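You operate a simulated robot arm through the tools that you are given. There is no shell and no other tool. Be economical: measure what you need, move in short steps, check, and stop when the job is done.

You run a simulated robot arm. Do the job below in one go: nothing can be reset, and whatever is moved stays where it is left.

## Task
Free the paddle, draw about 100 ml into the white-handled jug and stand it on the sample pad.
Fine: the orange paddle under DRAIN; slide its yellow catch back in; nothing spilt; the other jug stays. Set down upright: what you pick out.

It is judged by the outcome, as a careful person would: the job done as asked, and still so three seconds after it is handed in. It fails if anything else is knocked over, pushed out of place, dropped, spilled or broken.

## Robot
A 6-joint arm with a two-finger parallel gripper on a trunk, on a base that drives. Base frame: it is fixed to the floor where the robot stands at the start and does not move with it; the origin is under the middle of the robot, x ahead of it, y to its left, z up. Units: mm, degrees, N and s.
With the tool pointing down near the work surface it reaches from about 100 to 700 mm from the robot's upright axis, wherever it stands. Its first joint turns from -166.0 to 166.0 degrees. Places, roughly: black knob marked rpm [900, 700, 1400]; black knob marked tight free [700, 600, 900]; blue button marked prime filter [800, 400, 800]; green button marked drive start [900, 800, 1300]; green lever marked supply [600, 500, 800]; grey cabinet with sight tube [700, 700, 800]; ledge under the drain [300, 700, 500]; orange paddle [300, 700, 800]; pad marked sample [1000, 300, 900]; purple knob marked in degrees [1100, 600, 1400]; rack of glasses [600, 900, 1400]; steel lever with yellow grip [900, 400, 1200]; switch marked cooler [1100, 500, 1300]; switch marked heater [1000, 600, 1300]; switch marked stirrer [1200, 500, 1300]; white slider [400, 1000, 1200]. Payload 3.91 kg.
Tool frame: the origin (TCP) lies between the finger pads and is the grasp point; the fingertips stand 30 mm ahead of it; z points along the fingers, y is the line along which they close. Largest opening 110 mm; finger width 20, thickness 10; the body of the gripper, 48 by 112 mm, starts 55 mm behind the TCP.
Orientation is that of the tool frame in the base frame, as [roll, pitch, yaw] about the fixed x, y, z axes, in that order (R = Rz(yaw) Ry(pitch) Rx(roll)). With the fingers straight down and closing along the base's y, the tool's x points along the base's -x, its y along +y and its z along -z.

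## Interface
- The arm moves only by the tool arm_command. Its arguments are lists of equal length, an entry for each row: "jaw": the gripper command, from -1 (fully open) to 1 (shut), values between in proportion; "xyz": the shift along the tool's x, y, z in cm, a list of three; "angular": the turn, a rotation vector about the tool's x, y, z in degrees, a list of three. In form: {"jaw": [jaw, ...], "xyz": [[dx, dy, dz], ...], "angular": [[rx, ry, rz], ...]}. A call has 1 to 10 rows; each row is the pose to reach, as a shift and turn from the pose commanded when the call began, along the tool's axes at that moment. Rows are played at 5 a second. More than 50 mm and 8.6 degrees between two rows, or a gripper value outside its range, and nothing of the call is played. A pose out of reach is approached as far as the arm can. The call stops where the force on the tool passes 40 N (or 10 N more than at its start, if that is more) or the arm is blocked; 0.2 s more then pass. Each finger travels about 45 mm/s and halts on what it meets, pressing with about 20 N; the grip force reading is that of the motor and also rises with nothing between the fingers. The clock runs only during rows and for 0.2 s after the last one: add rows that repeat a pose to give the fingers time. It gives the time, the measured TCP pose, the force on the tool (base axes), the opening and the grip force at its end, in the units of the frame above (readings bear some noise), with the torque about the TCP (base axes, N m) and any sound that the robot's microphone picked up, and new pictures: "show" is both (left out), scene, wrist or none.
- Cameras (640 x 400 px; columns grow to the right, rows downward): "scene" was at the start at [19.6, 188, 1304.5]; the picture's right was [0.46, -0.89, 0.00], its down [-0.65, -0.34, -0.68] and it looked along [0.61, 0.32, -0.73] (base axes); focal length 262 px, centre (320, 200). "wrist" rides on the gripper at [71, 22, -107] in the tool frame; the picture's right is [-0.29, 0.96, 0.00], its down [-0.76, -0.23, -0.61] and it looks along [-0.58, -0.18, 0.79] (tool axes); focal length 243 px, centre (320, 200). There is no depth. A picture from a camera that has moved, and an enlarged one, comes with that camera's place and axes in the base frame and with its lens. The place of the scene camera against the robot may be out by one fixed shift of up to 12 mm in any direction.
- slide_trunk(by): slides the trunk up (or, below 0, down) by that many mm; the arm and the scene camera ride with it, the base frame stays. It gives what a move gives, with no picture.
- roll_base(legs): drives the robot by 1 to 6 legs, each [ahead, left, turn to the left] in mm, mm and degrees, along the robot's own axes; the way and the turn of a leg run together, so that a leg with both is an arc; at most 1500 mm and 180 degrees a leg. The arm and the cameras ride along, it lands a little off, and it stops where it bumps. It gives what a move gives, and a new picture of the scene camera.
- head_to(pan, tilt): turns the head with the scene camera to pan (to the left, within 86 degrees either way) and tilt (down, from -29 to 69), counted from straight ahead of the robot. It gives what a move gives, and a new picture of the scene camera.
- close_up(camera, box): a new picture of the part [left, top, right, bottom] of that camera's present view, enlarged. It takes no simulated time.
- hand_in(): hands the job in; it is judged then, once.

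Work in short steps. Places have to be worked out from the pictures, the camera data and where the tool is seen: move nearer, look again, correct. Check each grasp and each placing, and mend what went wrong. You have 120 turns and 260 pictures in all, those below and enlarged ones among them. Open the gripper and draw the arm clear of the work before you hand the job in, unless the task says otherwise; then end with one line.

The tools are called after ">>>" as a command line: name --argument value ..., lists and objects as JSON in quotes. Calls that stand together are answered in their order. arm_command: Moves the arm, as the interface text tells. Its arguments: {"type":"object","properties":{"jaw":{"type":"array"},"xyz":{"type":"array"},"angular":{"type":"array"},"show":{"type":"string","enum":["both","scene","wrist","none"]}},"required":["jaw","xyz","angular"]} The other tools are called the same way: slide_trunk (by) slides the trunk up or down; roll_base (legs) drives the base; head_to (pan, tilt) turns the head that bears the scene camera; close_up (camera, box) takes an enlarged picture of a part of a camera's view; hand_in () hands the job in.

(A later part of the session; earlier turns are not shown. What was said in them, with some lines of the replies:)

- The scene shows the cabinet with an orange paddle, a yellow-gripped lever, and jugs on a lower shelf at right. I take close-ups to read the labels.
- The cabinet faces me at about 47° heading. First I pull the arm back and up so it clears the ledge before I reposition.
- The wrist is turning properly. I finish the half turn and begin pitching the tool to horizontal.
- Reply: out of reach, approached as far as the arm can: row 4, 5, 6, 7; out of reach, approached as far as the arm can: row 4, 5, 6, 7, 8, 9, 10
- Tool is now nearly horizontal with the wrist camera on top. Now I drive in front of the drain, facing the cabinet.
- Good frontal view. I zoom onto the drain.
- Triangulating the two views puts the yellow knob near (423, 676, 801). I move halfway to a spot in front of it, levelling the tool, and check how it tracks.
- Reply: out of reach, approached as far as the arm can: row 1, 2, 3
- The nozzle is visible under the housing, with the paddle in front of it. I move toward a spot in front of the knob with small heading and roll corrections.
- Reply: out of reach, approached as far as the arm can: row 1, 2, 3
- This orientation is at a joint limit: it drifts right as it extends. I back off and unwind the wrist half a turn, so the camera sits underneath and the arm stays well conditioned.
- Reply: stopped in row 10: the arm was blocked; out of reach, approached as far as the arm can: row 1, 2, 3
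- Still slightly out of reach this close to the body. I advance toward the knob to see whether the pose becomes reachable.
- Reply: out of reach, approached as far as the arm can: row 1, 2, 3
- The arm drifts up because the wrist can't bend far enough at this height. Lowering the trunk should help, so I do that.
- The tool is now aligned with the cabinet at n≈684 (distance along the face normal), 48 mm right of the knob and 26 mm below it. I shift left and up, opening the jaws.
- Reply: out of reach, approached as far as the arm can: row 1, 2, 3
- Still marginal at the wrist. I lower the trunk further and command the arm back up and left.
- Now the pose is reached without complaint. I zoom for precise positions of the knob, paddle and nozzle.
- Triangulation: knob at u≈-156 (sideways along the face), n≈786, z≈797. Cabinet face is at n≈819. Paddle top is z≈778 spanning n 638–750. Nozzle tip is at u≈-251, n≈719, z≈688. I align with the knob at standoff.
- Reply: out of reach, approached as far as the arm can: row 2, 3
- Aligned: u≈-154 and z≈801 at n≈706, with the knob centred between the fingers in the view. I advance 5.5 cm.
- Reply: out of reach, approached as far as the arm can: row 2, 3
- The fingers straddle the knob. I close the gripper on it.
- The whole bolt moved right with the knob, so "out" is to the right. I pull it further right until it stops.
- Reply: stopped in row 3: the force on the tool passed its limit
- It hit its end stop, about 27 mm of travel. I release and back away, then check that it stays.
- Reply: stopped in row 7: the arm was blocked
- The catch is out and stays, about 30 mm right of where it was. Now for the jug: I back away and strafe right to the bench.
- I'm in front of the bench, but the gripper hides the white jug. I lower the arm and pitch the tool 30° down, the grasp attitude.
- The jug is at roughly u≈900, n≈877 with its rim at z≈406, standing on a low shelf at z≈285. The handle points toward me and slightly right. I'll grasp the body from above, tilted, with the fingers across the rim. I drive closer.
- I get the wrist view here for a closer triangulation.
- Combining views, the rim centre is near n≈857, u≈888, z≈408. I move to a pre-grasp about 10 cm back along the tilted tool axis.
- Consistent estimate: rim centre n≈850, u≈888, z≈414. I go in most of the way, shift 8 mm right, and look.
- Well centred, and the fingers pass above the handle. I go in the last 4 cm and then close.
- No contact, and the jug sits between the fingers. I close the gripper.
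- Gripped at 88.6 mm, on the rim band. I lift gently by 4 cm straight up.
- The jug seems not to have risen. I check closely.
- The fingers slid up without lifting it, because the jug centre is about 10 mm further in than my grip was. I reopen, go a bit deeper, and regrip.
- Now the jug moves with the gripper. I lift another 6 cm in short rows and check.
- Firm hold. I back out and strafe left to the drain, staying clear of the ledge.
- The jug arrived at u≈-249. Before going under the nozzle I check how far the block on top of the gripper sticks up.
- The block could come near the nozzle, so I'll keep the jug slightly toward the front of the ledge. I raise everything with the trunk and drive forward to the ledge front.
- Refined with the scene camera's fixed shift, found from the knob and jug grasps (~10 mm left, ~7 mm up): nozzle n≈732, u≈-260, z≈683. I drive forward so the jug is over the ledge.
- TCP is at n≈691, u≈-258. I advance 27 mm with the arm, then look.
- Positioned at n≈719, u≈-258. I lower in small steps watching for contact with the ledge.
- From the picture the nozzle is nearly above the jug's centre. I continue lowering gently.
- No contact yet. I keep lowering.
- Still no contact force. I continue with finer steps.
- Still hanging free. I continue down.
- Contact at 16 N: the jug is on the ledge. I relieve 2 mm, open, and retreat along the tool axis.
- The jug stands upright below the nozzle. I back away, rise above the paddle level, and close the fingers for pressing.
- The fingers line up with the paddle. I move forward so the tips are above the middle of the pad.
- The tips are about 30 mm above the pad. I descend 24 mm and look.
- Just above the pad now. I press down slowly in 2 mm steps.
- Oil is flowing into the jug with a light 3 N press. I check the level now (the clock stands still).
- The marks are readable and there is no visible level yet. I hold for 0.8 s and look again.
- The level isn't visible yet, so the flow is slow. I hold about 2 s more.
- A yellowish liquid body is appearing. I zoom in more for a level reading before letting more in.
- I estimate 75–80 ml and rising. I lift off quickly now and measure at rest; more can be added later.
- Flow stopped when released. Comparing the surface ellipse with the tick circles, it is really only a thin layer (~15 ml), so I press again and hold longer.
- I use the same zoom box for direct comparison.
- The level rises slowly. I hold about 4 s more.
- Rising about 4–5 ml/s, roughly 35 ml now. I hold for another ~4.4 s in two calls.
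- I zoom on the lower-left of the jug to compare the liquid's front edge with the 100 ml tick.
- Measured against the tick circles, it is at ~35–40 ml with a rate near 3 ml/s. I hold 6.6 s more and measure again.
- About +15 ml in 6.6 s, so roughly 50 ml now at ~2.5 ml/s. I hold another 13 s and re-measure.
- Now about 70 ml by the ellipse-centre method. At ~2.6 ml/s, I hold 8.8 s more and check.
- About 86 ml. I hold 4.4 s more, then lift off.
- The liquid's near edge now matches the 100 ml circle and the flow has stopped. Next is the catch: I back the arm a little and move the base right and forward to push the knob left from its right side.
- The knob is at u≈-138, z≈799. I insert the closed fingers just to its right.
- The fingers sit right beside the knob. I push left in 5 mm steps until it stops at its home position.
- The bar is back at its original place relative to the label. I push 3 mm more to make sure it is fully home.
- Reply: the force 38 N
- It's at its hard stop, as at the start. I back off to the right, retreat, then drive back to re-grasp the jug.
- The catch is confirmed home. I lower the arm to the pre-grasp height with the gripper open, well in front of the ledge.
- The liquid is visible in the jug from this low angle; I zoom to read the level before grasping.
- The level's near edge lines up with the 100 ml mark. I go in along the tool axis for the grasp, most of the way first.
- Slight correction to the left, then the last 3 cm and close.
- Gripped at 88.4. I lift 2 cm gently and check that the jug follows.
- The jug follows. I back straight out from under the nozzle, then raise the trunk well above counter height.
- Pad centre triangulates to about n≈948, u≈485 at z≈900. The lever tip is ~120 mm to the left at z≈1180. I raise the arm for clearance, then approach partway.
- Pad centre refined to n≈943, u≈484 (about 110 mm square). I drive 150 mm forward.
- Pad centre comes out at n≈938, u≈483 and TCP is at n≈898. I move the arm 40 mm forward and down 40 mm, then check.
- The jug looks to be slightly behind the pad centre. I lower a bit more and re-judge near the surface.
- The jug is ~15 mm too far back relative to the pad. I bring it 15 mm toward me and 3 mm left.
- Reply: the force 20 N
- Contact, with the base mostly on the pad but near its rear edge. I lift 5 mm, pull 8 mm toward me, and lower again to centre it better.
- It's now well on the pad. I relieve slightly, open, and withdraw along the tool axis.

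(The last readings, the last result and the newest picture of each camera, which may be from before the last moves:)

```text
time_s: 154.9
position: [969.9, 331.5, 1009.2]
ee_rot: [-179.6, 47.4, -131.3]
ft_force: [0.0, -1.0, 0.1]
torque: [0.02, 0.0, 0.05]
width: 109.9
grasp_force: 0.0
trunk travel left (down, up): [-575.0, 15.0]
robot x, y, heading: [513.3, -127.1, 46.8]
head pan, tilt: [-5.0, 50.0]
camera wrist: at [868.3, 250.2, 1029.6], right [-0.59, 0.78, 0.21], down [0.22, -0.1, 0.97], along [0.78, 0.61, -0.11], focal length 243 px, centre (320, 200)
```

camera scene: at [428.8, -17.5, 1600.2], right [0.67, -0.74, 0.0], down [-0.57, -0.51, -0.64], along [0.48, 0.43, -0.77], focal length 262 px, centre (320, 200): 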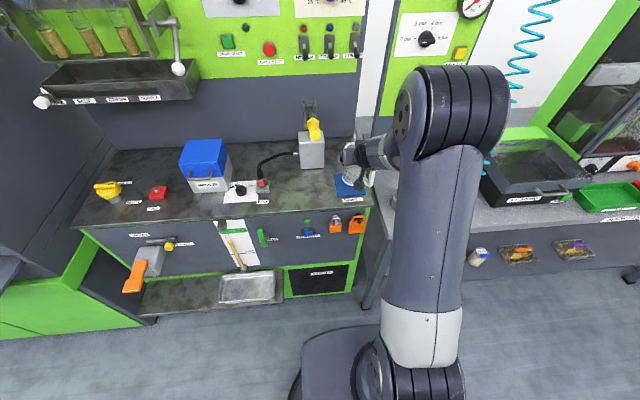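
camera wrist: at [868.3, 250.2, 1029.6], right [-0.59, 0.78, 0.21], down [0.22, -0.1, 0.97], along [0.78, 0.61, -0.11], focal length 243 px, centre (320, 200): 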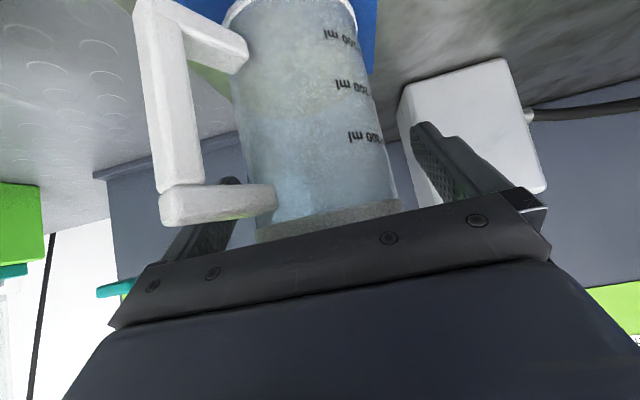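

Released and the jug is standing. I withdraw fully.

>>> arm_command --jaw '[-1, -1, -1, -1, -1]' --xyz '[[0, 0, -2.5], [0, 0, -5], [0, 0, -8], [0, 0, -11], [0, 0, -14]]' --angular '[[0, 0, 0], [0, 0, 0], [0, 0, 0], [0, 0, 0], [0, 0, 0]]' --show "wrist"

>>> roll_base --legs '[[-250, 0, 0]]'

>>> close_up --camera "wrist" --box '[200, 0, 440, 150]'

>>> close_up --camera "scene" --box '[260, 60, 420, 180]'

```text
time_s: 156.1
position: [900.1, 252.2, 1104.1]
ee_rot: [-179.7, 47.4, -131.4]
ft_force: [-1.1, -0.5, -0.1]
torque: [0.0, -0.03, 0.04]
width: 109.7
grasp_force: 0.0
trunk travel left (down, up): [-575.0, 15.0]
robot x, y, heading: [517.1, -129.5, 46.9]
head pan, tilt: [-5.0, 50.0]
camera wrist: at [800.0, 172.9, 1123.7], right [-0.59, 0.78, 0.21], down [0.22, -0.1, 0.97], along [0.78, 0.61, -0.11], focal length 243 px, centre (320, 200)
```

wrist: 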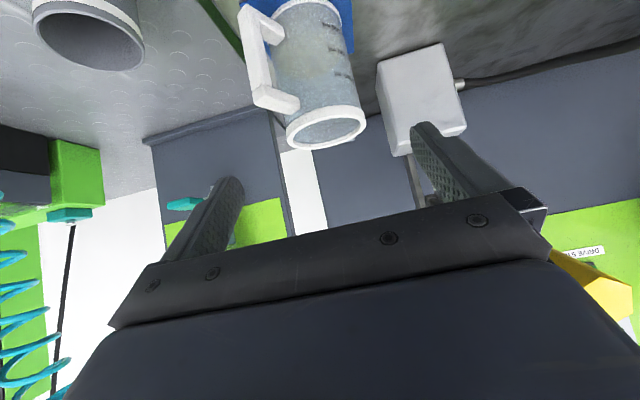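

```text
time_s: 157.9
position: [728.9, 70.9, 1103.1]
ee_rot: [-179.7, 47.3, -131.2]
ft_force: [-0.3, 0.5, 0.9]
torque: [0.0, -0.01, -0.03]
width: 110.0
grasp_force: 0.2
trunk travel left (down, up): [-575.0, 15.0]
robot x, y, heading: [342.3, -310.5, 46.8]
head pan, tilt: [-5.0, 50.0]
camera scene: at [256.5, -201.4, 1600.2], right [0.67, -0.74, 0.0], down [-0.57, -0.51, -0.64], along [0.48, 0.43, -0.77], focal length 262 px, centre (320, 200)
```

scene: 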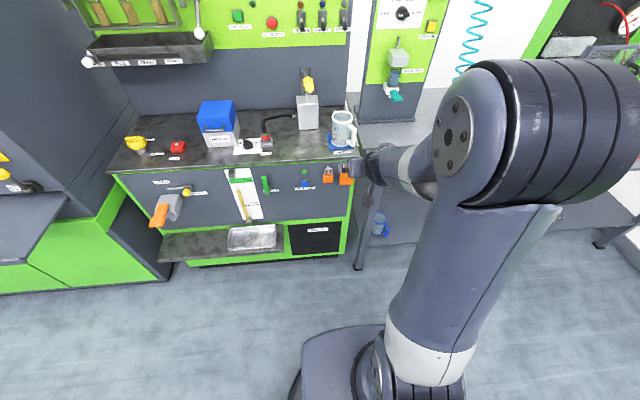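

```text
2.67 times, centred on (320, 75) of wrist
camera zoom: at [628.6, -9.5, 1123.6], right [-0.59, 0.78, 0.21], down [0.22, -0.1, 0.97], along [0.78, 0.62, -0.11], focal length 647 px, centre (320, 533)
```

zoom: 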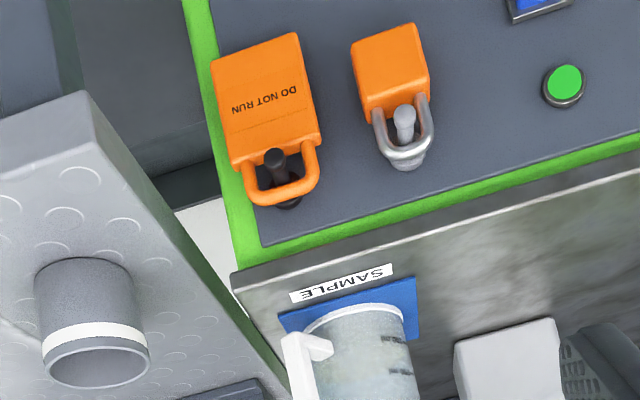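

```text
3.33 times, centred on (340, 120) of scene
camera zoom: at [256.5, -201.4, 1600.2], right [0.67, -0.74, 0.0], down [-0.57, -0.51, -0.64], along [0.48, 0.43, -0.77], focal length 875 px, centre (253, 467)
```

zoom: 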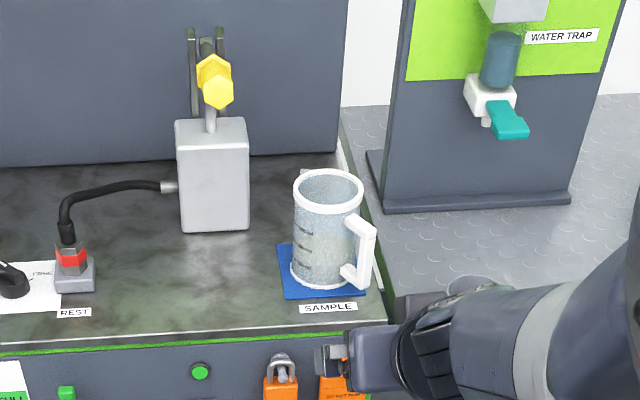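

The jug stands upright on the pad. Last check: the level, the drain, the catch, the ledge and the other jug.

>>> close_up --camera "scene" --box '[325, 100, 365, 155]'

>>> close_up --camera "scene" --box '[130, 160, 290, 260]'

```text
7.27 times, centred on (345, 128) of scene
camera zoom: at [256.5, -201.4, 1600.2], right [0.67, -0.74, 0.0], down [-0.57, -0.51, -0.64], along [0.48, 0.43, -0.77], focal length 1908 px, centre (138, 727)
```

zoom: 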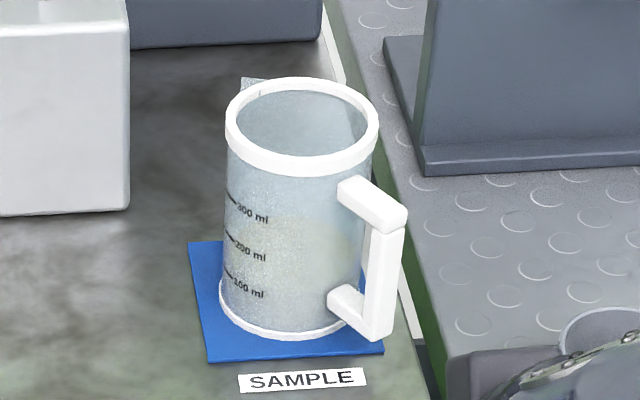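

```text
4.00 times, centred on (210, 210) of scene
camera zoom: at [256.5, -201.4, 1600.2], right [0.67, -0.74, 0.0], down [-0.57, -0.51, -0.64], along [0.48, 0.43, -0.77], focal length 1050 px, centre (760, 160)
```

zoom: 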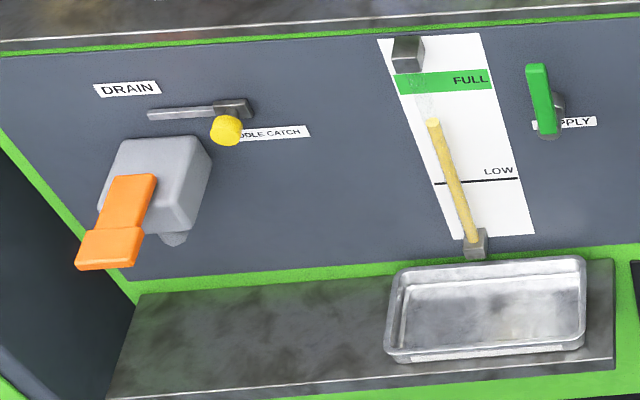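

All is in order: the surface ellipse sits at the 100 ml circle, the drain is shut, the catch is home, the ledge is dry and the blue jug is untouched. The arm is clear and the gripper open, so I hand in.

>>> hand_in

```text
The job is handed in.
```

The white-handled jug is standing upright on the sample pad with about 100 ml in it, read against its marks. The paddle is released, its yellow catch is slid back in, and I saw no spill. The blue-handled jug was not moved.
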